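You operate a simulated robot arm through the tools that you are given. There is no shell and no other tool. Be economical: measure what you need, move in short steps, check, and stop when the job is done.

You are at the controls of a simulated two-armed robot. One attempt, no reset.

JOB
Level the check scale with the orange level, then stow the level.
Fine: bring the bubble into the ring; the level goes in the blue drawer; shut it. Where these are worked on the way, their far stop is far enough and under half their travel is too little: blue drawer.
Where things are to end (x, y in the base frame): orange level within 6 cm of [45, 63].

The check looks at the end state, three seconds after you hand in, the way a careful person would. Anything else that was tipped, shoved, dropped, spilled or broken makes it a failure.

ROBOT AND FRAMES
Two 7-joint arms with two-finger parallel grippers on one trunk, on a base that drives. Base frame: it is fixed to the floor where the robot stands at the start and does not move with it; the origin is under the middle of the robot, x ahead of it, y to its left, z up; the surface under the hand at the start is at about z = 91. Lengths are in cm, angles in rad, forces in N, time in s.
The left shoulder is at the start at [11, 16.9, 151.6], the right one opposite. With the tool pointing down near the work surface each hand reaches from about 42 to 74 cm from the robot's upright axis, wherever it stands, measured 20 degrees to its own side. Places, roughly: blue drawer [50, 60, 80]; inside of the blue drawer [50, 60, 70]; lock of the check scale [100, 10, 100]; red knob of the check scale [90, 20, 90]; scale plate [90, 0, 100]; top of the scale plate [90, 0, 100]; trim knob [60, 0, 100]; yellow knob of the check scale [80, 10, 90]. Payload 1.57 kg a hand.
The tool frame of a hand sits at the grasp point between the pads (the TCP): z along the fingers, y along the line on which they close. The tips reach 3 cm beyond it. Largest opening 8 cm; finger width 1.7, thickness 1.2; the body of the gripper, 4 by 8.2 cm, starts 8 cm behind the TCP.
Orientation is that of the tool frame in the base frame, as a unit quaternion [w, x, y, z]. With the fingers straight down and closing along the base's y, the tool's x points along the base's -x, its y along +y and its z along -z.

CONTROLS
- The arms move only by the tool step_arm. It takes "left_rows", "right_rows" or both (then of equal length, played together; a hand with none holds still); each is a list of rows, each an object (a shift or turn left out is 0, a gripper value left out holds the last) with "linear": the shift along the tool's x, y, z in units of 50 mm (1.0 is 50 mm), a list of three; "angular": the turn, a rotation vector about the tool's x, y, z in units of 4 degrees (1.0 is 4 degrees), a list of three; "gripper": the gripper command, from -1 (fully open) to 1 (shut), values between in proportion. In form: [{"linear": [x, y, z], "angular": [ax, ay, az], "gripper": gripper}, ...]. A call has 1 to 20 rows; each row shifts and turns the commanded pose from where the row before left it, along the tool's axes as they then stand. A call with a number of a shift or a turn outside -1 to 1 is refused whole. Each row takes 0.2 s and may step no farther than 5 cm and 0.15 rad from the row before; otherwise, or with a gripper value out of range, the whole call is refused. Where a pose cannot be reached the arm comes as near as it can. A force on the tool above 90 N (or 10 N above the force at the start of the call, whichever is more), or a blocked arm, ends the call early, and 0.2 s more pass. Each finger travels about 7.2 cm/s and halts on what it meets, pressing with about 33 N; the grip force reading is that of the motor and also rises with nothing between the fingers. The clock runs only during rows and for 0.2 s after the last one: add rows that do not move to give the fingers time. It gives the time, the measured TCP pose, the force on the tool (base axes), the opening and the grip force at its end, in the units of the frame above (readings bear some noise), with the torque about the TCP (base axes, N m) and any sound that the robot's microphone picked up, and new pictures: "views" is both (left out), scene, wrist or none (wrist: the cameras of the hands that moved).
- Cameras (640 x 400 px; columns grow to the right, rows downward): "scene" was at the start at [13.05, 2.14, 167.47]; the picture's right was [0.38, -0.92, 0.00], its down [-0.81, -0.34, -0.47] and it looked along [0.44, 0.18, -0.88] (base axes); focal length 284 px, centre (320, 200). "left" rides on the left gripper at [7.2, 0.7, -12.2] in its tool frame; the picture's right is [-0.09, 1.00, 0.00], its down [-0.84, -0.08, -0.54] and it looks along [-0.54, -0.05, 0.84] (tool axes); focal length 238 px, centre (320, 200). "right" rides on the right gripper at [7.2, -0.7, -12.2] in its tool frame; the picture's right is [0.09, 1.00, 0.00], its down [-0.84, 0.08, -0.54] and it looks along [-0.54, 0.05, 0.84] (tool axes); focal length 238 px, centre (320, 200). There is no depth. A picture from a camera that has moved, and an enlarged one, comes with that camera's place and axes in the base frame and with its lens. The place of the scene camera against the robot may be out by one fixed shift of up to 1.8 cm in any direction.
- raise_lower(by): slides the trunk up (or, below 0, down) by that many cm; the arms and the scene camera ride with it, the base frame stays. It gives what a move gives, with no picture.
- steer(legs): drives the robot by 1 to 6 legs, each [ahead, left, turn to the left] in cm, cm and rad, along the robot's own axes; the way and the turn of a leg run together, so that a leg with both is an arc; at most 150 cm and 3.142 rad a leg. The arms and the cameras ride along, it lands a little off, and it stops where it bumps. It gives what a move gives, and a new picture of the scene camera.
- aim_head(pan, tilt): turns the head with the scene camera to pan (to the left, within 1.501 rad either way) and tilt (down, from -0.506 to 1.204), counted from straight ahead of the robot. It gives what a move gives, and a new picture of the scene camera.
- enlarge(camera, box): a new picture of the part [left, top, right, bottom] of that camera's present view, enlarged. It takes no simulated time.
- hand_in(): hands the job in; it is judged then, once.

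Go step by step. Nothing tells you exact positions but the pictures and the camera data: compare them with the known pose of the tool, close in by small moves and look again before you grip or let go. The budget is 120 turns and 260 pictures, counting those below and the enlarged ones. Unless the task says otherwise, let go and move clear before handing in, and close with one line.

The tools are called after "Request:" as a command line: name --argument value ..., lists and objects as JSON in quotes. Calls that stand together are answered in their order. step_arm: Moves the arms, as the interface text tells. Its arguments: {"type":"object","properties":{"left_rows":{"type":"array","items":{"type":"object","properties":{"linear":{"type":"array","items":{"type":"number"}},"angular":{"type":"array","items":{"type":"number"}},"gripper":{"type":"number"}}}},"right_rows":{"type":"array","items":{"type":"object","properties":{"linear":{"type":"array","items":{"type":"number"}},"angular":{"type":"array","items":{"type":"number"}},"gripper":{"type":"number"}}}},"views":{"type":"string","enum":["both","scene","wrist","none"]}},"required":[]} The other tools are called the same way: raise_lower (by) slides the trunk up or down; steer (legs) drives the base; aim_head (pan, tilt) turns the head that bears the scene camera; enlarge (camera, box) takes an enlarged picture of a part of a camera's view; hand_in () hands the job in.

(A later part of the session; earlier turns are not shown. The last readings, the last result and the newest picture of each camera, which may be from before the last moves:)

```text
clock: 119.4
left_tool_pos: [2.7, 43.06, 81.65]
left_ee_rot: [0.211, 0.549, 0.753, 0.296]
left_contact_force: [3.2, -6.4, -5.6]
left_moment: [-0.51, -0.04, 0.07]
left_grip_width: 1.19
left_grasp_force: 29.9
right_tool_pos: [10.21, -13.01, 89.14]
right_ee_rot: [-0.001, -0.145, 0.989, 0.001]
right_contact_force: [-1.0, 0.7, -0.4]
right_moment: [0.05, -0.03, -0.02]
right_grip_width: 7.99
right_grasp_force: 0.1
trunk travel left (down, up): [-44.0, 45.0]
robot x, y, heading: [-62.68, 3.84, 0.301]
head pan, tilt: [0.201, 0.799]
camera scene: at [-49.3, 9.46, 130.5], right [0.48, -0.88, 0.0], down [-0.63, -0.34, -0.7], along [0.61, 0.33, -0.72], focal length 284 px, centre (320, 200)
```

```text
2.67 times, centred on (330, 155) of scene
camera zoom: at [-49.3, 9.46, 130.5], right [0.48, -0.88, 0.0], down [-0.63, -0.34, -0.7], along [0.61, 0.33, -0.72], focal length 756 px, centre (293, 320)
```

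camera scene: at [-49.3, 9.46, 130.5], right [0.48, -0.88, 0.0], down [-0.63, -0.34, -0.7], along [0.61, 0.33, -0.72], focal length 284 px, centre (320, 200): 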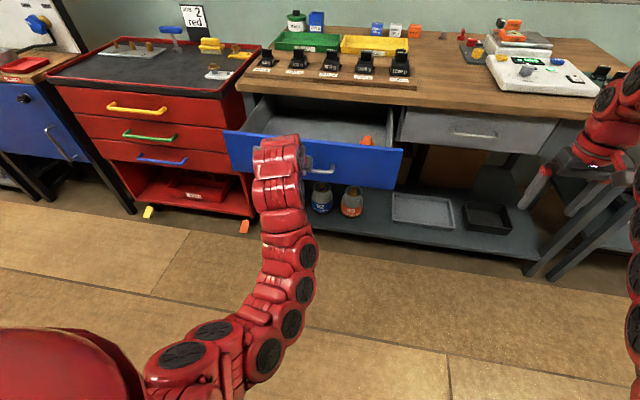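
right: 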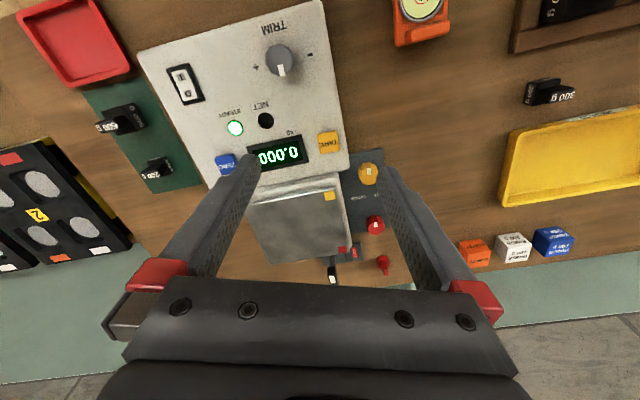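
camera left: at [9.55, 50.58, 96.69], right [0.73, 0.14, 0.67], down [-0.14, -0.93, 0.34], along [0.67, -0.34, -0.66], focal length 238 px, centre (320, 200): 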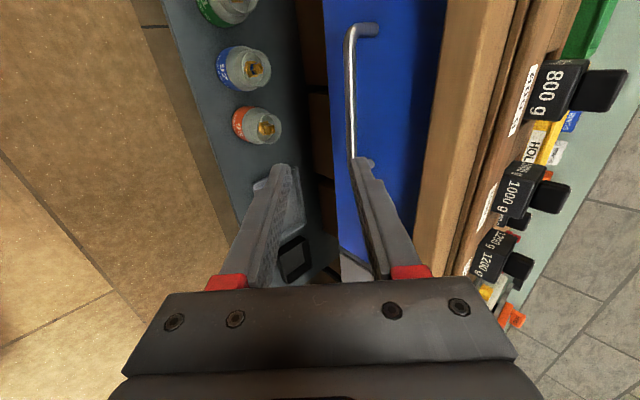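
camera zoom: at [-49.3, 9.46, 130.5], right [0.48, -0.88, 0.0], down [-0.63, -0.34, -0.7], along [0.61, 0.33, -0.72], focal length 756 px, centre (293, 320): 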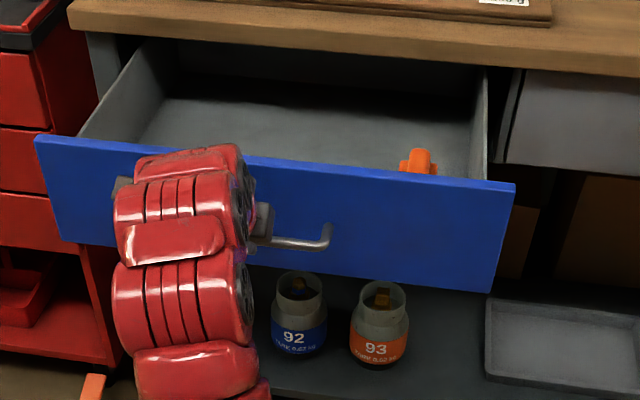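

The drawer is about 26.5 cm open, so in the open drawer the drop spot is near (19.6, 55.2). I'll let go and back away, then fetch the level with the robot square to the bench, which gives much better reach.

Request:
step_arm --left_rows '[{"gripper": 0}, {}, {}, {"linear": [0, 0, -0.5]}, {"linear": [0, 0, -0.5]}, {"linear": [0, 0, -0.5]}, {"linear": [0, 0, -0.5]}, {}]' --views "none"

Request:
steer --legs '[[-6, 0, 0]]'

Request:
raise_lower --by 40

```text
clock: 121.2
left_tool_pos: [-3.7, 41.08, 88.96]
left_ee_rot: [0.211, 0.549, 0.753, 0.295]
left_contact_force: [-0.1, 0.3, -0.6]
left_moment: [-0.01, 0.0, -0.02]
left_grip_width: 4.01
left_grasp_force: 0.1
right_tool_pos: [10.36, -12.83, 89.07]
right_ee_rot: [-0.001, -0.145, 0.989, 0.001]
right_contact_force: [-0.2, -0.5, -1.0]
right_moment: [-0.02, -0.01, 0.01]
right_grip_width: 8.01
right_grasp_force: 0.0
trunk travel left (down, up): [-44.0, 45.0]
robot x, y, heading: [-62.79, 3.65, 0.298]
head pan, tilt: [0.201, 0.799]
```

```text
clock: 122.2
left_tool_pos: [-9.38, 39.3, 89.02]
left_ee_rot: [0.211, 0.549, 0.753, 0.296]
left_contact_force: [-0.3, -0.4, -0.9]
left_moment: [0.0, -0.02, -0.03]
left_grip_width: 3.99
left_grasp_force: 0.1
right_tool_pos: [4.48, -14.74, 89.22]
right_ee_rot: [0.001, -0.145, 0.989, 0.002]
right_contact_force: [-0.6, -0.2, -0.2]
right_moment: [-0.01, -0.08, 0.03]
right_grip_width: 8.0
right_grasp_force: 0.1
trunk travel left (down, up): [-44.0, 45.0]
robot x, y, heading: [-68.67, 1.99, 0.295]
head pan, tilt: [0.201, 0.799]
camera scene: at [-55.07, 7.75, 130.52], right [0.48, -0.88, 0.0], down [-0.63, -0.34, -0.7], along [0.61, 0.33, -0.72], focal length 284 px, centre (320, 200)
```

scene: 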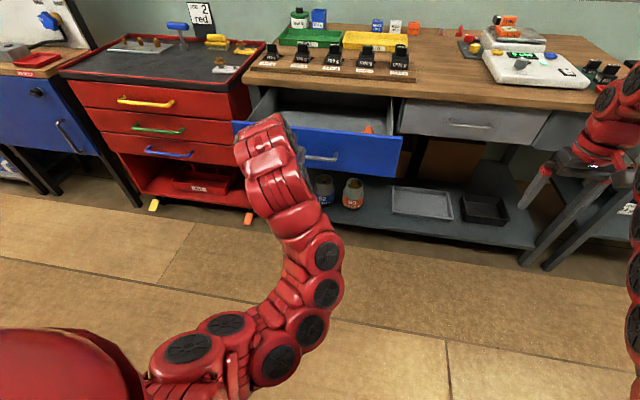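

```text
clock: 126.0
left_tool_pos: [-9.24, 39.36, 129.05]
left_ee_rot: [0.21, 0.549, 0.753, 0.296]
left_contact_force: [0.0, 0.1, 0.4]
left_moment: [-0.01, -0.04, 0.0]
left_grip_width: 3.99
left_grasp_force: 0.0
right_tool_pos: [4.64, -14.62, 129.11]
right_ee_rot: [0.0, -0.144, 0.99, 0.001]
right_contact_force: [-0.6, -0.5, 1.1]
right_moment: [-0.04, 0.03, -0.01]
right_grip_width: 8.0
right_grasp_force: 0.0
trunk travel left (down, up): [-84.0, 5.0]
robot x, y, heading: [-68.48, 2.03, 0.294]
head pan, tilt: [0.201, 0.799]
```

Request:
steer --legs '[[0, -59, 0], [62, 0, 0]]'

```text
clock: 127.8
left_tool_pos: [-4.13, 22.17, 129.03]
left_ee_rot: [0.21, 0.548, 0.754, 0.296]
left_contact_force: [0.4, -0.7, 0.6]
left_moment: [-0.01, -0.03, 0.03]
left_grip_width: 4.01
left_grasp_force: 0.1
right_tool_pos: [9.83, -31.74, 129.19]
right_ee_rot: [0.001, -0.147, 0.989, 0.0]
right_contact_force: [-0.1, -0.6, -0.5]
right_moment: [-0.01, 0.03, -0.03]
right_grip_width: 8.02
right_grasp_force: 0.0
trunk travel left (down, up): [-84.0, 5.0]
robot x, y, heading: [-63.42, -15.23, 0.298]
head pan, tilt: [0.201, 0.799]
stopped in leg 1: the robot was blocked; the commanded pose is now the measured one
camera scene: at [-49.72, -9.55, 170.5], right [0.48, -0.88, 0.0], down [-0.63, -0.34, -0.7], along [0.61, 0.33, -0.72], focal length 284 px, centre (320, 200)
```

scene: 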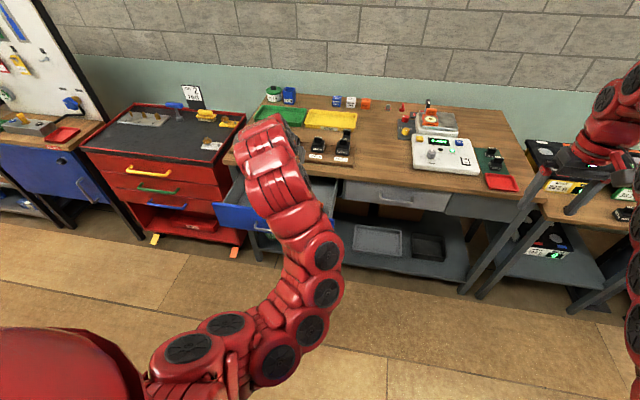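

Something on the robot's right blocked it. I'll look there before moving further.

Request:
aim_head --pan -1.3 --tilt 0.9

```text
clock: 129.3
left_tool_pos: [-4.02, 22.02, 128.99]
left_ee_rot: [0.21, 0.548, 0.754, 0.295]
left_contact_force: [0.4, 0.1, -0.1]
left_moment: [0.01, 0.0, 0.0]
left_grip_width: 3.99
left_grasp_force: 0.0
right_tool_pos: [9.94, -31.8, 129.1]
right_ee_rot: [0.0, -0.147, 0.989, 0.0]
right_contact_force: [0.1, 0.4, 0.0]
right_moment: [0.0, 0.01, 0.03]
right_grip_width: 7.99
right_grasp_force: 0.1
trunk travel left (down, up): [-84.0, 5.0]
robot x, y, heading: [-63.66, -15.8, 0.301]
head pan, tilt: [-1.3, 0.901]
camera scene: at [-52.69, -19.78, 169.71], right [-0.84, -0.54, 0.0], down [-0.42, 0.66, -0.62], along [0.33, -0.52, -0.78], focal length 284 px, centre (320, 200)
```

scene: 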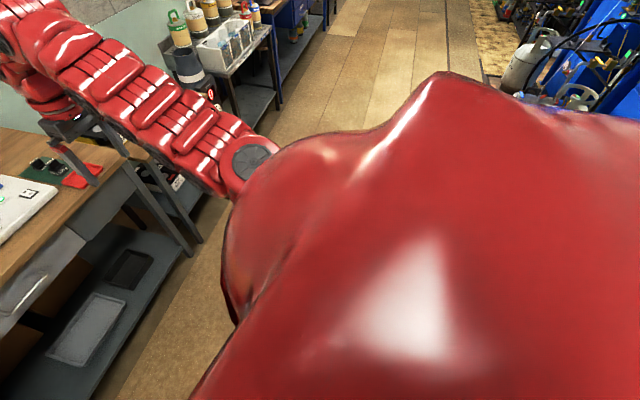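

The obstacle is hidden by the robot's own body, probably behind it on the right. I'll drive ahead first, then sideways.

Request:
steer --legs '[[30, 0, 0], [0, -42, 0]]'

```text
clock: 133.6
left_tool_pos: [37.37, -8.96, 129.06]
left_ee_rot: [0.209, 0.545, 0.756, 0.297]
left_contact_force: [0.0, -0.4, 0.9]
left_moment: [-0.02, 0.0, 0.02]
left_grip_width: 4.0
left_grasp_force: 0.1
right_tool_pos: [51.9, -62.75, 129.09]
right_ee_rot: [0.0, -0.151, 0.989, 0.001]
right_contact_force: [-0.7, 0.7, 0.7]
right_moment: [0.03, 0.0, -0.02]
right_grip_width: 7.99
right_grasp_force: 0.1
trunk travel left (down, up): [-84.0, 5.0]
robot x, y, heading: [-21.28, -47.01, 0.303]
head pan, tilt: [-1.3, 0.901]
camera scene: at [-10.88, -51.13, 169.71], right [-0.84, -0.54, 0.0], down [-0.42, 0.66, -0.62], along [0.34, -0.52, -0.78], focal length 284 px, centre (320, 200)
```

scene: 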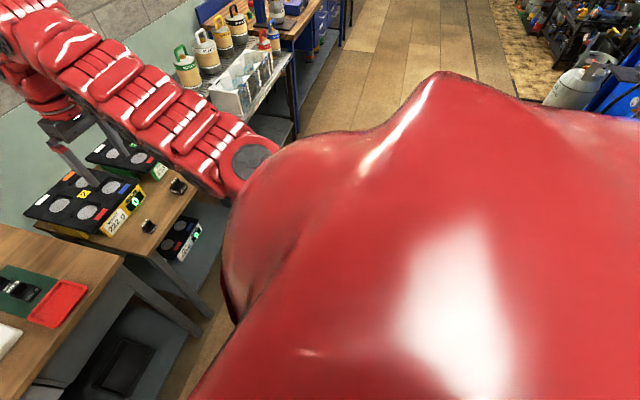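

Request:
steer --legs '[[50, 0, 0]]'

Request:
aim_head --pan 0.3 --tilt 0.95

```text
clock: 136.6
left_tool_pos: [85.13, 6.15, 129.04]
left_ee_rot: [0.209, 0.545, 0.756, 0.297]
left_contact_force: [1.1, -0.7, -0.8]
left_moment: [0.01, 0.05, 0.01]
left_grip_width: 4.01
left_grasp_force: 0.0
right_tool_pos: [99.73, -47.7, 129.03]
right_ee_rot: [0.001, -0.152, 0.988, 0.0]
right_contact_force: [0.9, 0.0, 0.2]
right_moment: [-0.01, 0.03, -0.04]
right_grip_width: 8.01
right_grasp_force: 0.1
trunk travel left (down, up): [-84.0, 5.0]
robot x, y, heading: [26.35, -32.13, 0.304]
head pan, tilt: [-1.3, 0.901]
camera scene: at [36.9, -36.23, 169.71], right [-0.84, -0.54, 0.0], down [-0.43, 0.66, -0.62], along [0.34, -0.52, -0.78], focal length 284 px, centre (320, 200)
```

scene: 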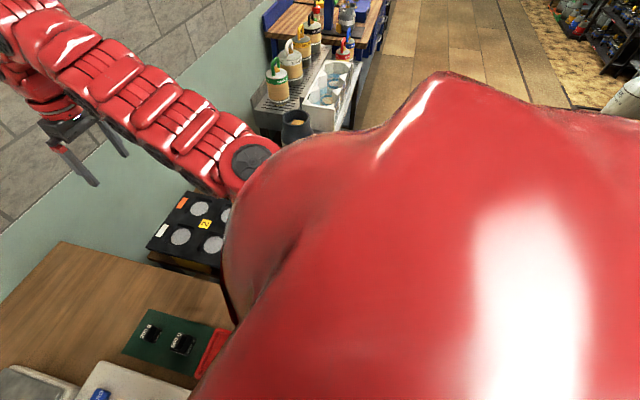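

```text
clock: 138.2
left_tool_pos: [85.2, 6.13, 128.9]
left_ee_rot: [0.208, 0.545, 0.756, 0.297]
left_contact_force: [0.1, -0.1, 1.2]
left_moment: [-0.01, 0.0, -0.01]
left_grip_width: 4.01
left_grasp_force: 0.1
right_tool_pos: [99.71, -47.82, 129.07]
right_ee_rot: [0.0, -0.151, 0.989, -0.001]
right_contact_force: [-0.1, 1.0, 0.7]
right_moment: [0.02, -0.03, -0.01]
right_grip_width: 7.96
right_grasp_force: 0.0
trunk travel left (down, up): [-84.0, 5.0]
robot x, y, heading: [26.26, -31.83, 0.307]
head pan, tilt: [0.3, 0.949]
camera scene: at [38.85, -25.74, 169.34], right [0.57, -0.82, 0.0], down [-0.67, -0.46, -0.58], along [0.48, 0.33, -0.81], focal length 284 px, centre (320, 200)
```

scene: 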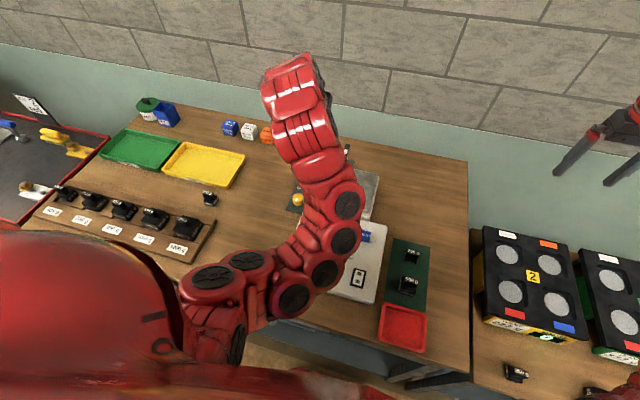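

Request:
step_arm --left_rows '[{"angular": [1, 0, 0]}, {"angular": [1, 0, 0]}, {"angular": [1, 0, 0]}, {"angular": [1, 0, 0]}, {"angular": [1, 0, 0]}, {"angular": [1, 0, 0]}, {"angular": [1, 0, 0]}, {"angular": [1, 0, 0]}, {"angular": [1, 0, 0]}, {"angular": [1, 0, 0]}, {"angular": [0.6, 0, 0]}, {}]' --views "wrist"

```text
clock: 140.8
left_tool_pos: [84.81, 7.21, 115.95]
left_ee_rot: [-0.003, 0.582, 0.813, 0.003]
left_contact_force: [0.5, 0.1, 0.5]
left_moment: [-0.02, -0.03, 0.0]
left_grip_width: 4.02
left_grasp_force: 0.1
left hand out of reach, approached as far as the arm can: row 2, 3, 4, 5, 6, 7
right_tool_pos: [99.66, -47.63, 129.21]
right_ee_rot: [0.0, -0.151, 0.989, 0.0]
right_contact_force: [0.9, -0.2, -0.3]
right_moment: [0.02, 0.03, 0.0]
right_grip_width: 7.98
right_grasp_force: 0.1
trunk travel left (down, up): [-84.0, 5.0]
robot x, y, heading: [26.3, -32.18, 0.302]
head pan, tilt: [0.3, 0.949]
camera left: at [83.01, 14.15, 128.16], right [0.97, 0.23, 0.0], down [0.2, -0.82, 0.54], along [0.12, -0.52, -0.84], focal length 238 px, centre (320, 200)
```

left: 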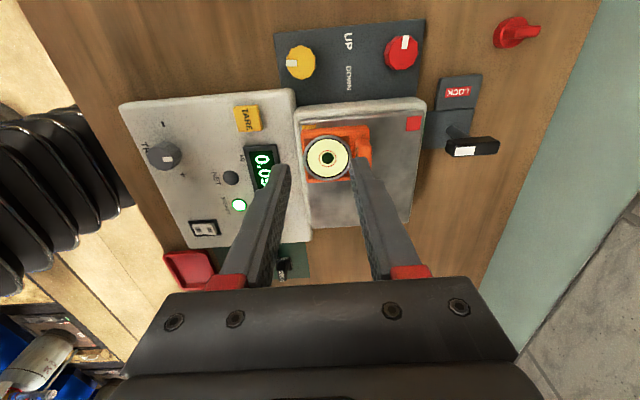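

Request:
step_arm --left_rows '[{"linear": [-0.455, 0.5, 0.3]}, {"linear": [-0.455, 0.5, 0.4]}, {"linear": [0, 0, 0.4]}, {}]' --views "none"

Request:
enlarge --camera "left" --box '[200, 80, 440, 230]'

```text
clock: 141.8
left_tool_pos: [91.01, 4.47, 110.46]
left_ee_rot: [-0.002, 0.583, 0.813, 0.003]
left_contact_force: [0.4, 0.2, 0.2]
left_moment: [0.05, 0.01, -0.02]
left_grip_width: 3.98
left_grasp_force: 0.0
right_tool_pos: [99.68, -47.64, 129.11]
right_ee_rot: [0.0, -0.152, 0.988, 0.0]
right_contact_force: [0.0, 0.0, -1.2]
right_moment: [0.0, -0.01, 0.0]
right_grip_width: 7.98
right_grasp_force: 0.0
trunk travel left (down, up): [-84.0, 5.0]
robot x, y, heading: [25.97, -32.21, 0.311]
head pan, tilt: [0.3, 0.949]
```

```text
2.67 times, centred on (320, 155) of left
camera zoom: at [89.2, 11.36, 122.71], right [0.97, 0.23, 0.0], down [0.19, -0.82, 0.54], along [0.13, -0.52, -0.84], focal length 636 px, centre (320, 320)
```

zoom: 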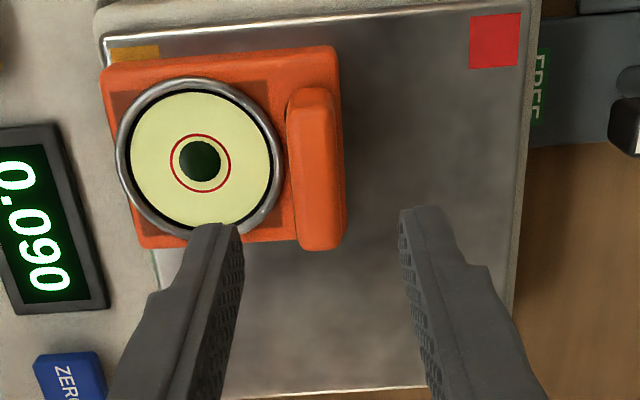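

Request:
step_arm --left_rows '[{"linear": [0, -0.02, 0.5], "gripper": 0.3}, {"linear": [0, 0, 0.5]}, {"linear": [0, 0, 0.2]}, {}, {}]' --views "none"

Request:
enlarge --camera "left" --box '[200, 80, 440, 230]'

```text
clock: 143.1
left_tool_pos: [90.01, 4.32, 104.38]
left_ee_rot: [-0.003, 0.583, 0.813, 0.001]
left_contact_force: [-0.5, -0.2, -0.4]
left_moment: [0.0, 0.03, -0.01]
left_grip_width: 2.82
left_grasp_force: 0.1
left hand out of reach, approached as far as the arm can: row 2
right_tool_pos: [99.7, -47.64, 129.07]
right_ee_rot: [0.0, -0.151, 0.988, 0.001]
right_contact_force: [-0.2, -0.7, 0.3]
right_moment: [0.0, 0.01, 0.0]
right_grip_width: 8.01
right_grasp_force: 0.0
trunk travel left (down, up): [-84.0, 5.0]
robot x, y, heading: [26.01, -31.89, 0.306]
head pan, tilt: [0.3, 0.949]
```

```text
2.67 times, centred on (320, 155) of left
camera zoom: at [88.26, 11.18, 116.51], right [0.97, 0.23, 0.0], down [0.2, -0.82, 0.54], along [0.12, -0.52, -0.84], focal length 636 px, centre (320, 320)
```

zoom: 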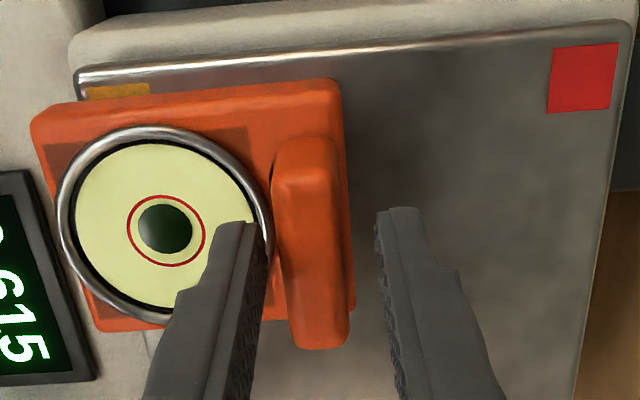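

Request:
step_arm --left_rows '[{}]' --views "none"

Request:
enlarge --camera "left" --box '[160, 100, 400, 250]'

```text
clock: 143.4
left_tool_pos: [90.29, 4.47, 104.36]
left_ee_rot: [-0.003, 0.583, 0.812, 0.002]
left_contact_force: [0.6, -0.6, -0.3]
left_moment: [-0.01, 0.0, 0.0]
left_grip_width: 2.79
left_grasp_force: 0.1
right_tool_pos: [99.93, -47.55, 128.93]
right_ee_rot: [-0.001, -0.151, 0.989, -0.001]
right_contact_force: [0.6, -0.3, -0.5]
right_moment: [0.0, 0.03, 0.02]
right_grip_width: 8.01
right_grasp_force: 0.0
trunk travel left (down, up): [-84.0, 5.0]
robot x, y, heading: [26.46, -31.87, 0.307]
head pan, tilt: [0.3, 0.949]
```

```text
2.67 times, centred on (280, 175) of left
camera zoom: at [88.47, 11.31, 116.47], right [0.97, 0.23, 0.0], down [0.2, -0.82, 0.54], along [0.12, -0.52, -0.84], focal length 636 px, centre (427, 267)
```

zoom: 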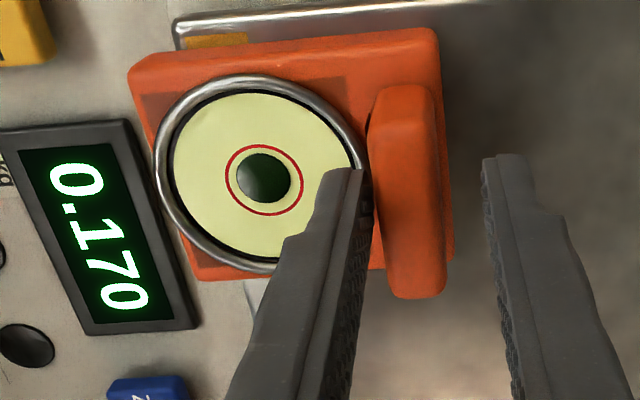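

Request:
step_arm --left_rows '[{"linear": [0, 0.03, 0.07]}, {"linear": [0, 0, 0.05]}, {"gripper": 0.6}, {"gripper": 1}, {}, {}, {}]' --views "none"

Request:
enlarge --camera "left" --box '[160, 100, 400, 250]'

```text
clock: 145.1
left_tool_pos: [90.19, 4.41, 103.97]
left_ee_rot: [-0.002, 0.583, 0.813, 0.003]
left_contact_force: [0.3, -0.7, 0.0]
left_moment: [0.04, -0.03, 0.05]
left_grip_width: 1.53
left_grasp_force: 30.5
right_tool_pos: [99.77, -47.68, 129.18]
right_ee_rot: [0.0, -0.152, 0.988, 0.0]
right_contact_force: [0.0, 0.5, 0.1]
right_moment: [-0.02, 0.02, 0.0]
right_grip_width: 8.01
right_grasp_force: 0.0
trunk travel left (down, up): [-84.0, 5.0]
robot x, y, heading: [26.31, -32.03, 0.303]
head pan, tilt: [0.3, 0.949]
```

```text
2.67 times, centred on (280, 175) of left
camera zoom: at [88.44, 11.31, 116.12], right [0.97, 0.23, 0.0], down [0.2, -0.82, 0.54], along [0.13, -0.52, -0.84], focal length 636 px, centre (427, 267)
```

zoom: 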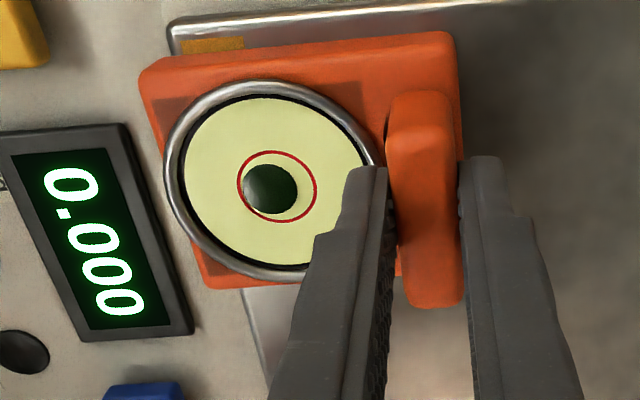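

The level is gripped, and the bubble was centred just before the grip. I'll lift it and back away.

Request:
step_arm --left_rows '[{"linear": [0, 0, -0.3]}, {"linear": [0, 0, -0.5]}, {"linear": [0, 0, -0.5]}, {"linear": [0, 0, -0.5]}, {}]' --views "wrist"

Request:
raise_lower --by 5

Request:
steer --legs '[[-50, 0, 0]]'

```text
clock: 146.2
left_tool_pos: [90.3, 4.32, 112.96]
left_ee_rot: [-0.002, 0.583, 0.812, 0.003]
left_contact_force: [1.0, -0.5, -0.8]
left_moment: [-0.01, -0.04, 0.02]
left_grip_width: 1.55
left_grasp_force: 31.4
right_tool_pos: [99.75, -47.76, 129.1]
right_ee_rot: [0.0, -0.151, 0.989, 0.001]
right_contact_force: [0.3, 0.4, 0.4]
right_moment: [0.05, 0.0, 0.02]
right_grip_width: 7.99
right_grasp_force: 0.0
trunk travel left (down, up): [-84.0, 5.0]
robot x, y, heading: [26.13, -31.66, 0.302]
head pan, tilt: [0.3, 0.949]
camera left: at [88.49, 11.3, 125.22], right [0.97, 0.23, 0.0], down [0.2, -0.82, 0.54], along [0.13, -0.52, -0.84], focal length 238 px, centre (320, 200)
```

left: 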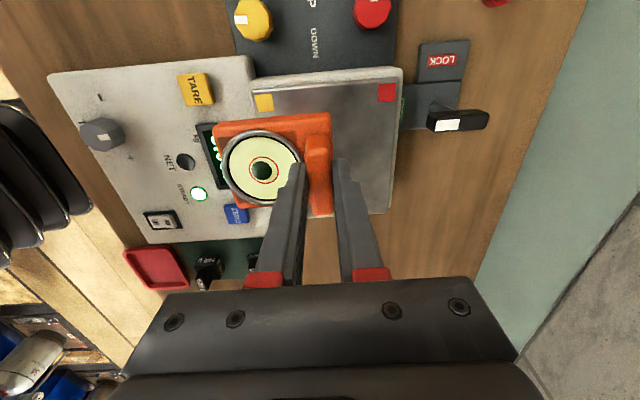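

```text
clock: 147.2
left_tool_pos: [90.28, 4.52, 118.02]
left_ee_rot: [-0.003, 0.582, 0.813, 0.003]
left_contact_force: [0.2, -0.3, -1.4]
left_moment: [0.01, -0.02, 0.0]
left_grip_width: 1.52
left_grasp_force: 30.6
right_tool_pos: [99.71, -47.66, 134.1]
right_ee_rot: [0.0, -0.152, 0.988, 0.001]
right_contact_force: [0.3, -0.3, 0.7]
right_moment: [0.02, 0.01, 0.02]
right_grip_width: 7.98
right_grasp_force: 0.1
trunk travel left (down, up): [-89.0, 0.0]
robot x, y, heading: [26.0, -31.85, 0.307]
head pan, tilt: [0.3, 0.949]
```

```text
clock: 150.1
left_tool_pos: [42.99, -10.42, 118.0]
left_ee_rot: [-0.002, 0.582, 0.813, 0.002]
left_contact_force: [0.3, 0.2, -2.3]
left_moment: [-0.05, -0.03, 0.01]
left_grip_width: 1.49
left_grasp_force: 31.1
right_tool_pos: [52.56, -62.47, 134.06]
right_ee_rot: [0.0, -0.153, 0.988, -0.001]
right_contact_force: [-0.4, 1.0, 0.5]
right_moment: [0.02, 0.0, 0.01]
right_grip_width: 8.03
right_grasp_force: 0.0
trunk travel left (down, up): [-89.0, 0.0]
robot x, y, heading: [-21.3, -47.27, 0.31]
head pan, tilt: [0.3, 0.949]
camera scene: at [-8.33, -40.64, 174.32], right [0.57, -0.82, 0.0], down [-0.67, -0.46, -0.58], along [0.48, 0.33, -0.81], focal length 284 px, centre (320, 200)
```

scene: 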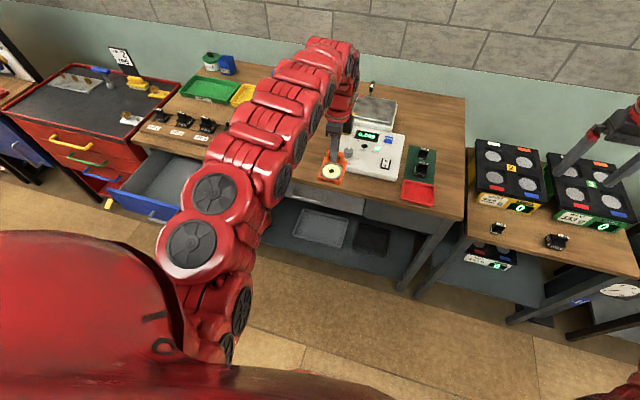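

The level is held safely. I'll drive left along the bench to bring it in front of the open drawer.

Request:
steer --legs '[[0, 69.5, 0]]'

```text
clock: 153.9
left_tool_pos: [22.38, 54.63, 118.1]
left_ee_rot: [-0.004, 0.584, 0.812, 0.003]
left_contact_force: [0.9, -0.5, -1.0]
left_moment: [0.03, -0.03, 0.01]
left_grip_width: 1.5
left_grasp_force: 30.8
right_tool_pos: [31.75, 2.43, 134.11]
right_ee_rot: [0.0, -0.151, 0.988, 0.001]
right_contact_force: [0.5, -0.7, -0.3]
right_moment: [-0.01, 0.0, 0.0]
right_grip_width: 8.0
right_grasp_force: 0.1
trunk travel left (down, up): [-89.0, 0.0]
robot x, y, heading: [-41.7, 18.5, 0.303]
head pan, tilt: [0.3, 0.949]
camera scene: at [-29.05, 24.61, 174.34], right [0.57, -0.82, 0.0], down [-0.67, -0.46, -0.58], along [0.48, 0.33, -0.81], focal length 284 px, centre (320, 200)
```

scene: 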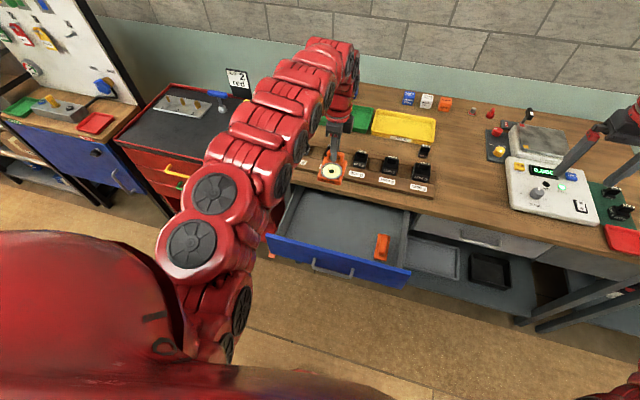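

Request:
steer --legs '[[-2.8, 0.8, 0]]'

Request:
raise_lower --by -28

Request:
step_arm --left_rows '[{}]'

```text
clock: 154.7
left_tool_pos: [20.25, 54.59, 117.6]
left_ee_rot: [-0.005, 0.584, 0.812, 0.001]
left_contact_force: [0.7, 0.3, -1.2]
left_moment: [0.02, 0.04, -0.01]
left_grip_width: 1.53
left_grasp_force: 31.3
right_tool_pos: [29.44, 2.58, 133.72]
right_ee_rot: [-0.003, -0.151, 0.989, 0.0]
right_contact_force: [1.2, -0.1, -1.0]
right_moment: [0.01, 0.07, 0.0]
right_grip_width: 8.01
right_grasp_force: 0.0
trunk travel left (down, up): [-89.0, 0.0]
robot x, y, heading: [-44.74, 18.36, 0.3]
head pan, tilt: [0.3, 0.949]
camera scene: at [-30.98, 24.73, 174.24], right [0.57, -0.82, 0.0], down [-0.67, -0.46, -0.58], along [0.47, 0.33, -0.82], focal length 284 px, centre (320, 200)
```

scene: 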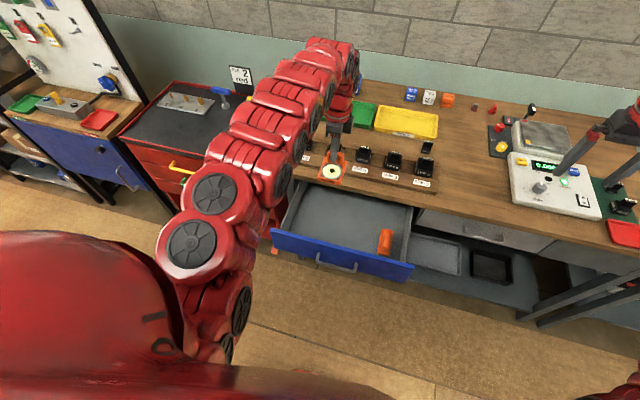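

```text
clock: 157.5
left_tool_pos: [19.51, 54.58, 89.94]
left_ee_rot: [-0.003, 0.584, 0.812, 0.003]
left_contact_force: [-0.2, 0.1, -1.7]
left_moment: [-0.02, -0.05, 0.01]
left_grip_width: 1.51
left_grasp_force: 31.0
right_tool_pos: [28.88, 2.61, 106.29]
right_ee_rot: [0.0, -0.15, 0.989, 0.0]
right_contact_force: [-0.4, -0.9, 0.2]
right_moment: [-0.03, -0.01, 0.03]
right_grip_width: 8.02
right_grasp_force: 0.0
trunk travel left (down, up): [-61.0, 28.0]
robot x, y, heading: [-44.73, 18.14, 0.305]
head pan, tilt: [0.3, 0.949]
```

```text
clock: 157.9
left_tool_pos: [19.51, 54.59, 89.98]
left_ee_rot: [-0.002, 0.584, 0.812, 0.002]
left_contact_force: [-0.8, -0.5, -0.8]
left_moment: [0.01, -0.01, -0.02]
left_grip_width: 1.53
left_grasp_force: 30.9
right_tool_pos: [28.91, 2.61, 106.13]
right_ee_rot: [0.001, -0.151, 0.989, 0.0]
right_contact_force: [-0.2, -0.1, -0.1]
right_moment: [-0.03, 0.0, 0.02]
right_grip_width: 8.02
right_grasp_force: 0.1
trunk travel left (down, up): [-61.0, 28.0]
robot x, y, heading: [-44.8, 18.33, 0.303]
head pan, tilt: [0.3, 0.949]
camera scene: at [-31.91, 24.67, 146.34], right [0.57, -0.82, 0.0], down [-0.67, -0.46, -0.58], along [0.48, 0.33, -0.81], focal length 284 px, centre (320, 200)
camera left: at [17.8, 61.51, 102.2], right [0.97, 0.23, 0.0], down [0.19, -0.82, 0.54], along [0.12, -0.52, -0.84], focal length 238 px, centre (320, 200)
```

scene: 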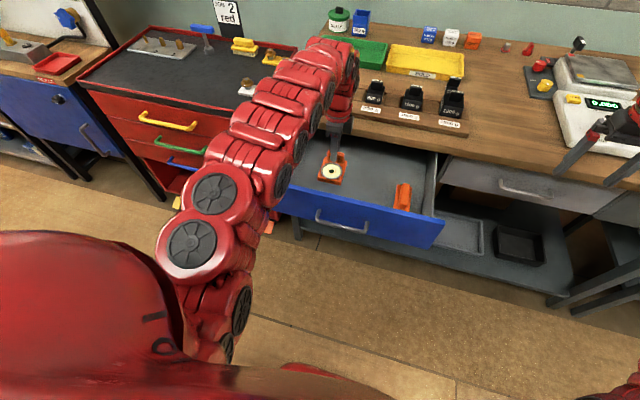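
left: 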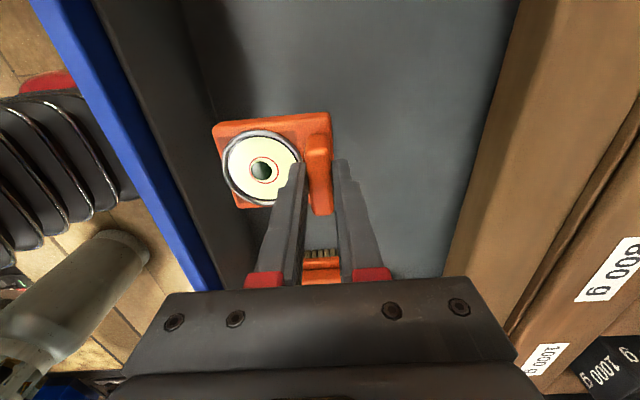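

The level hangs over the drawer's clear floor. I'll nudge it 1.5 cm deeper and lower it until it touches.

Request:
step_arm --left_rows '[{"linear": [0, 0.3, 0]}, {}]' --views "none"

Request:
raise_lower --by -8

Request:
step_arm --left_rows '[{}]' --views "wrist"

```text
clock: 158.5
left_tool_pos: [20.35, 54.92, 89.97]
left_ee_rot: [-0.003, 0.584, 0.812, 0.003]
left_contact_force: [-0.8, -0.6, -0.1]
left_moment: [0.0, 0.01, -0.01]
left_grip_width: 1.56
left_grasp_force: 30.9
left hand out of reach, approached as far as the arm can: row 1
right_tool_pos: [28.79, 2.64, 106.2]
right_ee_rot: [0.0, -0.15, 0.989, 0.0]
right_contact_force: [0.1, 0.1, -0.2]
right_moment: [0.0, 0.01, -0.01]
right_grip_width: 7.96
right_grasp_force: 0.0
trunk travel left (down, up): [-61.0, 28.0]
robot x, y, heading: [-44.2, 18.58, 0.303]
head pan, tilt: [0.3, 0.949]
```

```text
clock: 159.7
left_tool_pos: [20.51, 54.77, 81.91]
left_ee_rot: [-0.002, 0.584, 0.812, 0.002]
left_contact_force: [0.8, 0.5, -0.7]
left_moment: [-0.02, -0.03, 0.0]
left_grip_width: 1.52
left_grasp_force: 30.8
right_tool_pos: [28.72, 2.41, 98.13]
right_ee_rot: [0.001, -0.15, 0.989, 0.0]
right_contact_force: [0.0, 0.3, -0.5]
right_moment: [0.04, 0.01, 0.05]
right_grip_width: 8.01
right_grasp_force: 0.1
trunk travel left (down, up): [-53.0, 36.0]
robot x, y, heading: [-44.41, 18.39, 0.302]
head pan, tilt: [0.3, 0.949]
```

```text
clock: 160.1
left_tool_pos: [20.48, 54.89, 81.85]
left_ee_rot: [-0.002, 0.584, 0.812, 0.002]
left_contact_force: [0.2, -0.5, -0.7]
left_moment: [0.04, -0.05, 0.0]
left_grip_width: 1.52
left_grasp_force: 31.3
right_tool_pos: [28.99, 2.59, 98.21]
right_ee_rot: [0.0, -0.15, 0.989, -0.001]
right_contact_force: [-0.1, 0.1, 0.3]
right_moment: [0.02, 0.0, 0.0]
right_grip_width: 8.0
right_grasp_force: 0.1
trunk travel left (down, up): [-53.0, 36.0]
robot x, y, heading: [-44.57, 18.53, 0.299]
head pan, tilt: [0.3, 0.949]
camera left: at [18.66, 61.82, 94.08], right [0.97, 0.23, 0.0], down [0.19, -0.82, 0.54], along [0.12, -0.52, -0.84], focal length 238 px, centre (320, 200)
```

left: 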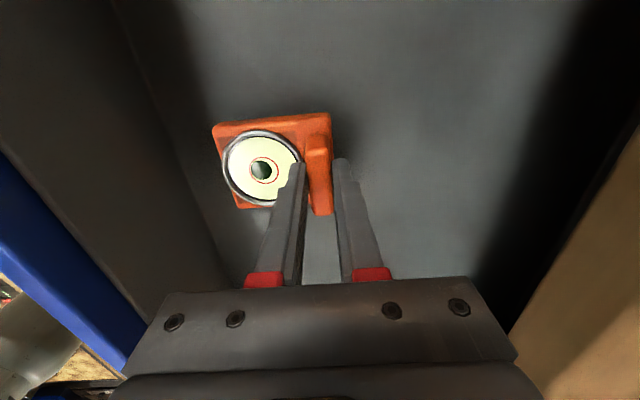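

Request:
step_arm --left_rows '[{"linear": [0, 0, 0.1]}, {"linear": [0, 0, 0.1]}, {"linear": [0, 0, 0.1]}, {"linear": [0, 0, 0.1]}, {}]' --views "wrist"

```text
clock: 161.3
left_tool_pos: [20.51, 54.94, 80.1]
left_ee_rot: [-0.001, 0.583, 0.812, 0.004]
left_contact_force: [1.2, 1.5, 5.1]
left_moment: [0.16, 0.23, 0.01]
left_grip_width: 1.49
left_grasp_force: 30.8
right_tool_pos: [28.8, 2.59, 98.18]
right_ee_rot: [0.001, -0.15, 0.989, 0.001]
right_contact_force: [-0.2, 0.0, 0.0]
right_moment: [0.01, -0.02, 0.0]
right_grip_width: 7.99
right_grasp_force: 0.0
trunk travel left (down, up): [-53.0, 36.0]
robot x, y, heading: [-44.99, 18.34, 0.305]
head pan, tilt: [0.3, 0.949]
camera left: at [18.62, 61.87, 92.24], right [0.97, 0.23, 0.0], down [0.19, -0.82, 0.54], along [0.13, -0.52, -0.84], focal length 238 px, centre (320, 200)
```

left: 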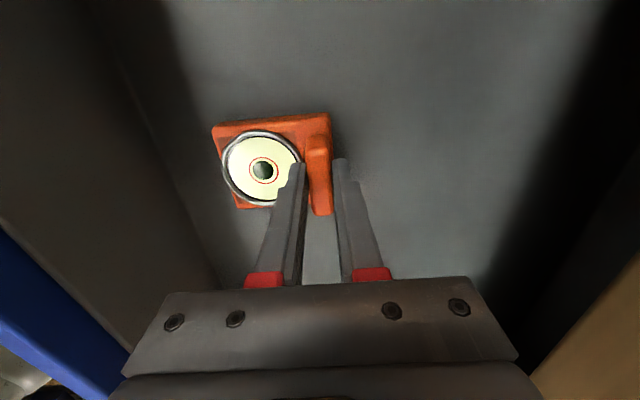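

Contact: the level stands on the drawer floor. I'll release it and rise straight up.

Request:
step_arm --left_rows '[{"gripper": 0.5}, {"gripper": 0.25}, {}, {}, {"linear": [0, 0, -0.3]}, {"linear": [0, 0, -0.5]}, {}]' --views "wrist"

Request:
raise_lower --by 20

```text
clock: 162.9
left_tool_pos: [20.52, 54.89, 83.6]
left_ee_rot: [-0.002, 0.584, 0.812, 0.003]
left_contact_force: [-1.0, 0.6, -0.4]
left_moment: [-0.03, 0.03, -0.03]
left_grip_width: 3.02
left_grasp_force: 0.0
right_tool_pos: [28.86, 2.52, 98.15]
right_ee_rot: [0.0, -0.15, 0.989, 0.0]
right_contact_force: [-0.3, 0.5, -0.1]
right_moment: [-0.06, -0.01, -0.01]
right_grip_width: 8.0
right_grasp_force: 0.0
trunk travel left (down, up): [-53.0, 36.0]
robot x, y, heading: [-44.21, 18.59, 0.305]
head pan, tilt: [0.3, 0.949]
camera left: at [18.66, 61.8, 95.86], right [0.97, 0.23, 0.0], down [0.19, -0.82, 0.54], along [0.12, -0.52, -0.84], focal length 238 px, centre (320, 200)
```

left: 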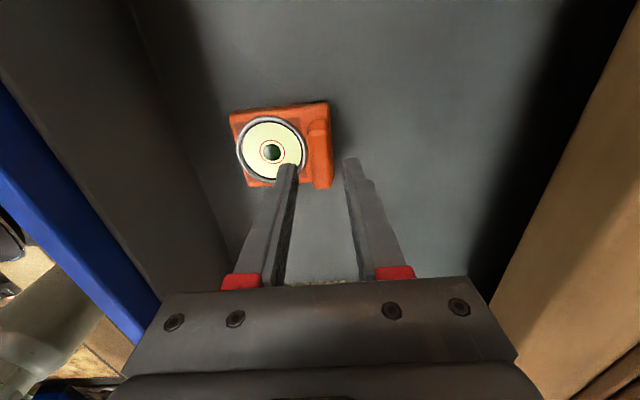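

```text
clock: 165.1
left_tool_pos: [20.41, 54.73, 103.65]
left_ee_rot: [-0.003, 0.584, 0.812, 0.001]
left_contact_force: [-0.2, 0.6, 0.2]
left_moment: [-0.01, -0.05, 0.0]
left_grip_width: 3.0
left_grasp_force: 0.1
right_tool_pos: [29.01, 2.59, 118.1]
right_ee_rot: [0.0, -0.15, 0.989, 0.001]
right_contact_force: [-0.2, 0.5, -0.2]
right_moment: [-0.04, -0.03, -0.02]
right_grip_width: 7.98
right_grasp_force: 0.0
trunk travel left (down, up): [-73.0, 16.0]
robot x, y, heading: [-44.58, 18.51, 0.305]
head pan, tilt: [0.3, 0.949]
```

The level stands in the drawer, upright and clear of the brush. I'll back out, lower the closed fingers in front of the handle bar with a slight tilt, and push the drawer shut.

Request:
steer --legs '[[-31, -5, 0]]'

Request:
raise_lower --by -22

Request:
step_arm --left_rows '[{"gripper": 1}, {"angular": [-1, 0, 0]}, {"angular": [-1, 0, 0]}, {"angular": [-1, 0, 0]}, {"angular": [-1, 0, 0]}, {"angular": [-1, 0, 0]}, {}]'

```text
clock: 167.2
left_tool_pos: [-8.55, 40.66, 103.67]
left_ee_rot: [-0.002, 0.584, 0.812, 0.003]
left_contact_force: [-0.9, 0.0, 0.1]
left_moment: [0.0, -0.02, -0.01]
left_grip_width: 2.99
left_grasp_force: 0.0
right_tool_pos: [-0.07, -11.64, 118.09]
right_ee_rot: [0.0, -0.151, 0.989, 0.0]
right_contact_force: [-0.6, -0.7, -0.5]
right_moment: [0.02, 0.01, 0.0]
right_grip_width: 7.99
right_grasp_force: 0.0
trunk travel left (down, up): [-73.0, 16.0]
robot x, y, heading: [-73.8, 4.18, 0.304]
head pan, tilt: [0.3, 0.949]
camera scene: at [-60.84, 10.44, 158.33], right [0.57, -0.82, 0.0], down [-0.67, -0.46, -0.58], along [0.48, 0.33, -0.81], focal length 284 px, centre (320, 200)
```

scene: 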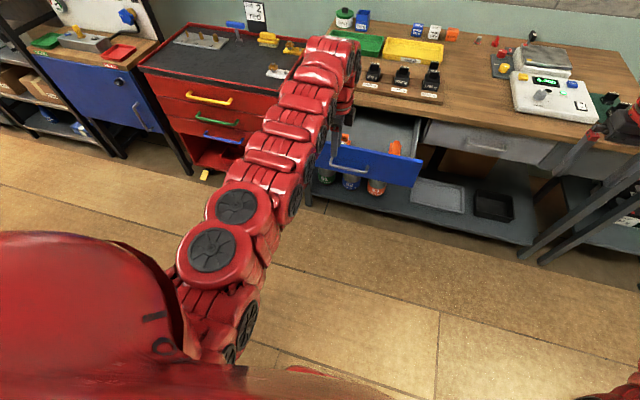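

```text
clock: 169.6
left_tool_pos: [-8.59, 40.71, 81.77]
left_ee_rot: [-0.002, 0.584, 0.812, 0.003]
left_contact_force: [0.7, -1.2, 0.0]
left_moment: [-0.01, -0.02, -0.03]
left_grip_width: 3.0
left_grasp_force: 0.2
right_tool_pos: [-0.02, -11.63, 96.14]
right_ee_rot: [0.0, -0.151, 0.989, 0.0]
right_contact_force: [0.3, -0.2, -0.4]
right_moment: [0.04, -0.01, 0.02]
right_grip_width: 8.0
right_grasp_force: 0.1
trunk travel left (down, up): [-51.0, 38.0]
robot x, y, heading: [-73.54, 3.78, 0.302]
head pan, tilt: [0.3, 0.949]
```

```text
clock: 171.2
left_tool_pos: [-7.74, 38.99, 81.7]
left_ee_rot: [0.088, 0.608, 0.778, 0.133]
left_contact_force: [0.3, -0.7, 0.1]
left_moment: [0.03, -0.03, -0.01]
left_grip_width: 0.03
left_grasp_force: 21.8
left hand out of reach, approached as far as the arm can: row 6
right_tool_pos: [-0.17, -11.52, 96.21]
right_ee_rot: [0.001, -0.151, 0.988, 0.001]
right_contact_force: [0.2, 0.3, 0.1]
right_moment: [-0.01, -0.02, 0.01]
right_grip_width: 8.0
right_grasp_force: 0.0
trunk travel left (down, up): [-51.0, 38.0]
robot x, y, heading: [-73.9, 4.3, 0.303]
head pan, tilt: [0.3, 0.949]
camera scene: at [-60.96, 10.43, 136.35], right [0.57, -0.82, 0.0], down [-0.67, -0.46, -0.58], along [0.48, 0.33, -0.81], focal length 284 px, centre (320, 200)
camera left: at [-12.59, 44.96, 93.58], right [0.94, 0.13, 0.31], down [-0.03, -0.88, 0.47], along [0.34, -0.45, -0.83], focal length 238 px, centre (320, 200)
```

scene: 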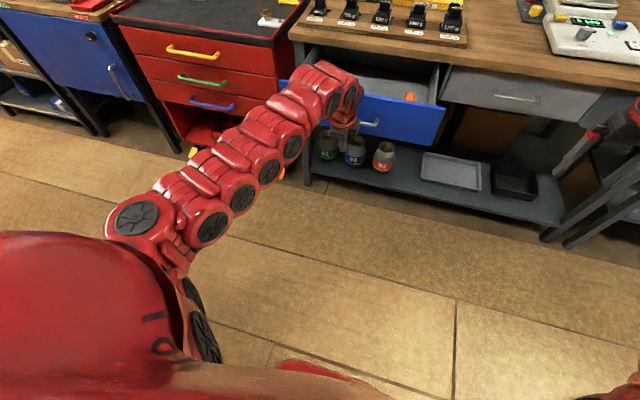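
left: 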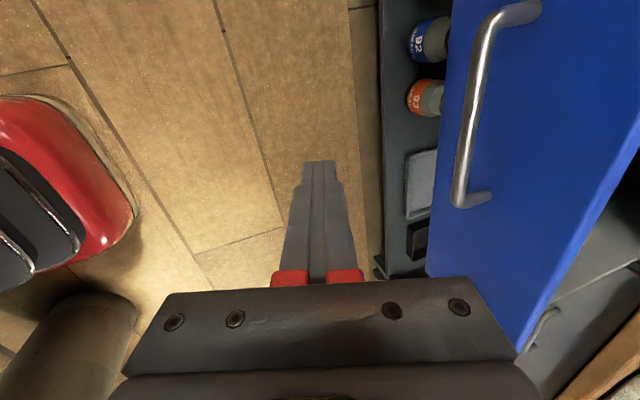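

Request:
raise_lower --by -1

Request:
steer --legs '[[28, 0, 0]]'

Request:
step_arm --left_rows '[{}]' --views "wrist"

```text
clock: 171.7
left_tool_pos: [-7.63, 39.02, 80.55]
left_ee_rot: [0.088, 0.609, 0.777, 0.132]
left_contact_force: [-0.9, -0.3, -1.5]
left_moment: [-0.02, 0.0, 0.02]
left_grip_width: 0.02
left_grasp_force: 21.8
right_tool_pos: [-0.09, -11.47, 95.21]
right_ee_rot: [0.001, -0.15, 0.989, 0.001]
right_contact_force: [1.0, 0.0, 1.3]
right_moment: [0.01, -0.02, 0.01]
right_grip_width: 7.98
right_grasp_force: 0.1
trunk travel left (down, up): [-50.0, 39.0]
robot x, y, heading: [-73.32, 4.4, 0.306]
head pan, tilt: [0.3, 0.949]
```

```text
clock: 173.7
left_tool_pos: [18.49, 48.08, 80.65]
left_ee_rot: [0.087, 0.606, 0.78, 0.132]
left_contact_force: [-0.3, -0.5, -0.2]
left_moment: [-0.01, 0.0, 0.01]
left_grip_width: 0.0
left_grasp_force: 20.9
right_tool_pos: [26.44, -2.51, 95.07]
right_ee_rot: [0.0, -0.155, 0.988, 0.0]
right_contact_force: [1.4, 0.7, -0.1]
right_moment: [0.01, 0.04, 0.0]
right_grip_width: 8.01
right_grasp_force: 0.0
trunk travel left (down, up): [-50.0, 39.0]
robot x, y, heading: [-47.13, 12.59, 0.311]
head pan, tilt: [0.3, 0.949]
camera scene: at [-34.57, 18.94, 135.33], right [0.58, -0.82, 0.0], down [-0.67, -0.47, -0.58], along [0.48, 0.33, -0.81], focal length 284 px, centre (320, 200)
```

scene: 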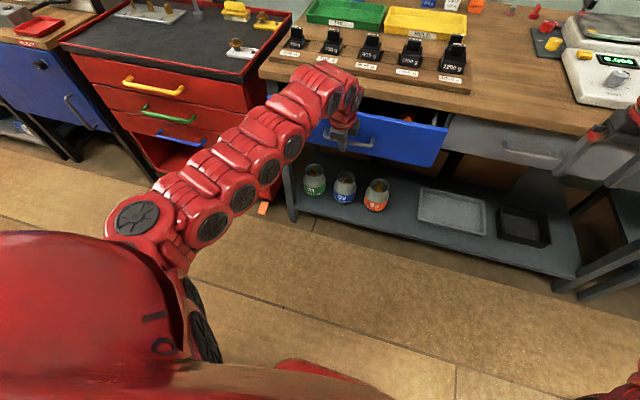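

```text
clock: 174.1
left_tool_pos: [18.39, 48.05, 80.64]
left_ee_rot: [0.088, 0.605, 0.78, 0.133]
left_contact_force: [-0.2, -0.3, 0.5]
left_moment: [-0.01, -0.01, 0.01]
left_grip_width: 0.0
left_grasp_force: 21.3
right_tool_pos: [26.46, -2.66, 95.15]
right_ee_rot: [0.001, -0.155, 0.988, -0.001]
right_contact_force: [-1.1, -0.9, -0.8]
right_moment: [0.01, 0.0, 0.02]
right_grip_width: 8.01
right_grasp_force: 0.0
trunk travel left (down, up): [-50.0, 39.0]
robot x, y, heading: [-47.28, 12.65, 0.315]
head pan, tilt: [0.3, 0.949]
camera left: at [13.42, 53.83, 92.55], right [0.94, 0.14, 0.31], down [-0.02, -0.88, 0.47], along [0.34, -0.45, -0.83], focal length 238 px, centre (320, 200)
```

left: 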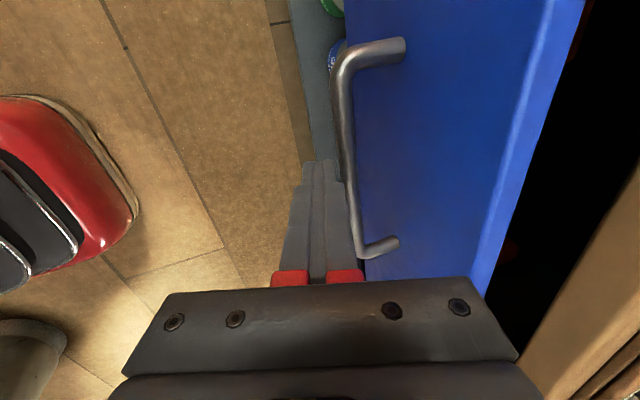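

Request:
steer --legs '[[9, 0, 0]]'

Request:
enlarge --camera "left" --box '[200, 0, 640, 280]'

Request:
enlarge --camera "scene" --box '[240, 20, 500, 180]'

```text
clock: 175.2
left_tool_pos: [26.97, 50.79, 80.6]
left_ee_rot: [0.087, 0.605, 0.78, 0.132]
left_contact_force: [0.3, 0.2, 0.2]
left_moment: [0.0, 0.02, 0.0]
left_grip_width: 0.01
left_grasp_force: 21.7
right_tool_pos: [35.05, 0.34, 95.09]
right_ee_rot: [0.0, -0.156, 0.988, -0.001]
right_contact_force: [0.0, 0.1, 0.6]
right_moment: [-0.02, 0.03, 0.02]
right_grip_width: 8.04
right_grasp_force: 0.1
trunk travel left (down, up): [-50.0, 39.0]
robot x, y, heading: [-38.91, 15.42, 0.319]
head pan, tilt: [0.3, 0.949]
camera scene: at [-25.91, 21.76, 135.33], right [0.58, -0.82, 0.0], down [-0.67, -0.47, -0.58], along [0.48, 0.33, -0.81], focal length 284 px, centre (320, 200)
```

scene: 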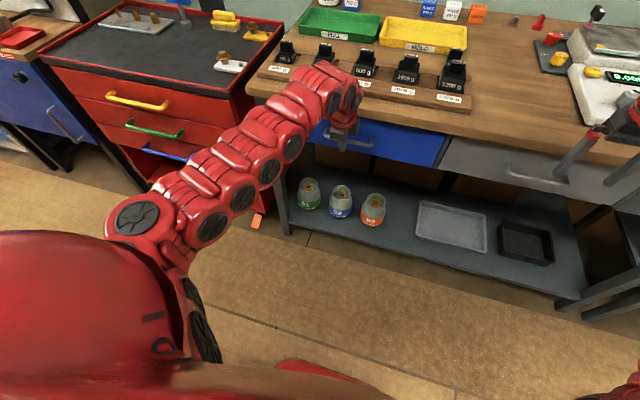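

```text
1.43 times, centred on (420, 140) of left
camera zoom: at [22.09, 56.72, 92.48], right [0.94, 0.14, 0.31], down [-0.02, -0.88, 0.47], along [0.34, -0.45, -0.83], focal length 340 px, centre (177, 286)
```

zoom: 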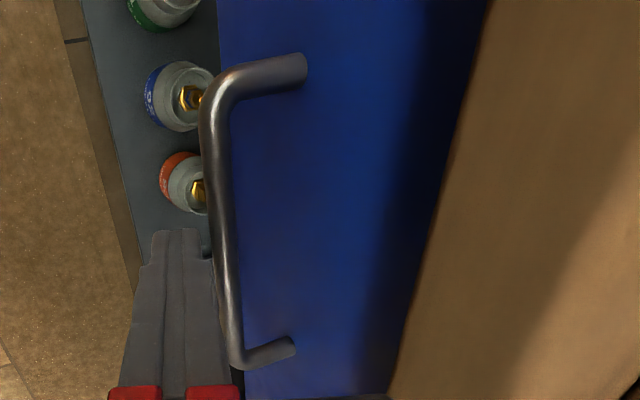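

```text
2.46 times, centred on (370, 100) of scene
camera zoom: at [-25.91, 21.76, 135.33], right [0.58, -0.82, 0.0], down [-0.67, -0.47, -0.58], along [0.48, 0.33, -0.81], focal length 698 px, centre (197, 446)
```

zoom: 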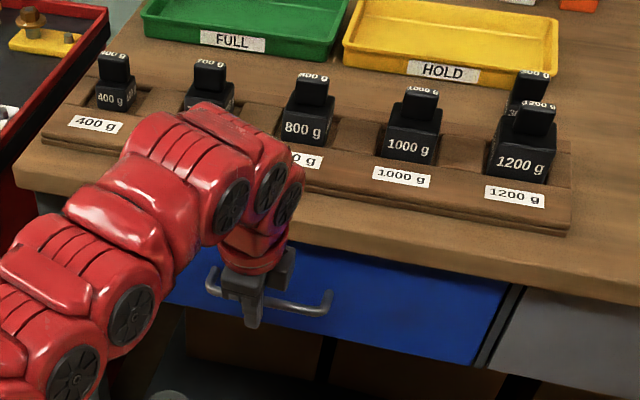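

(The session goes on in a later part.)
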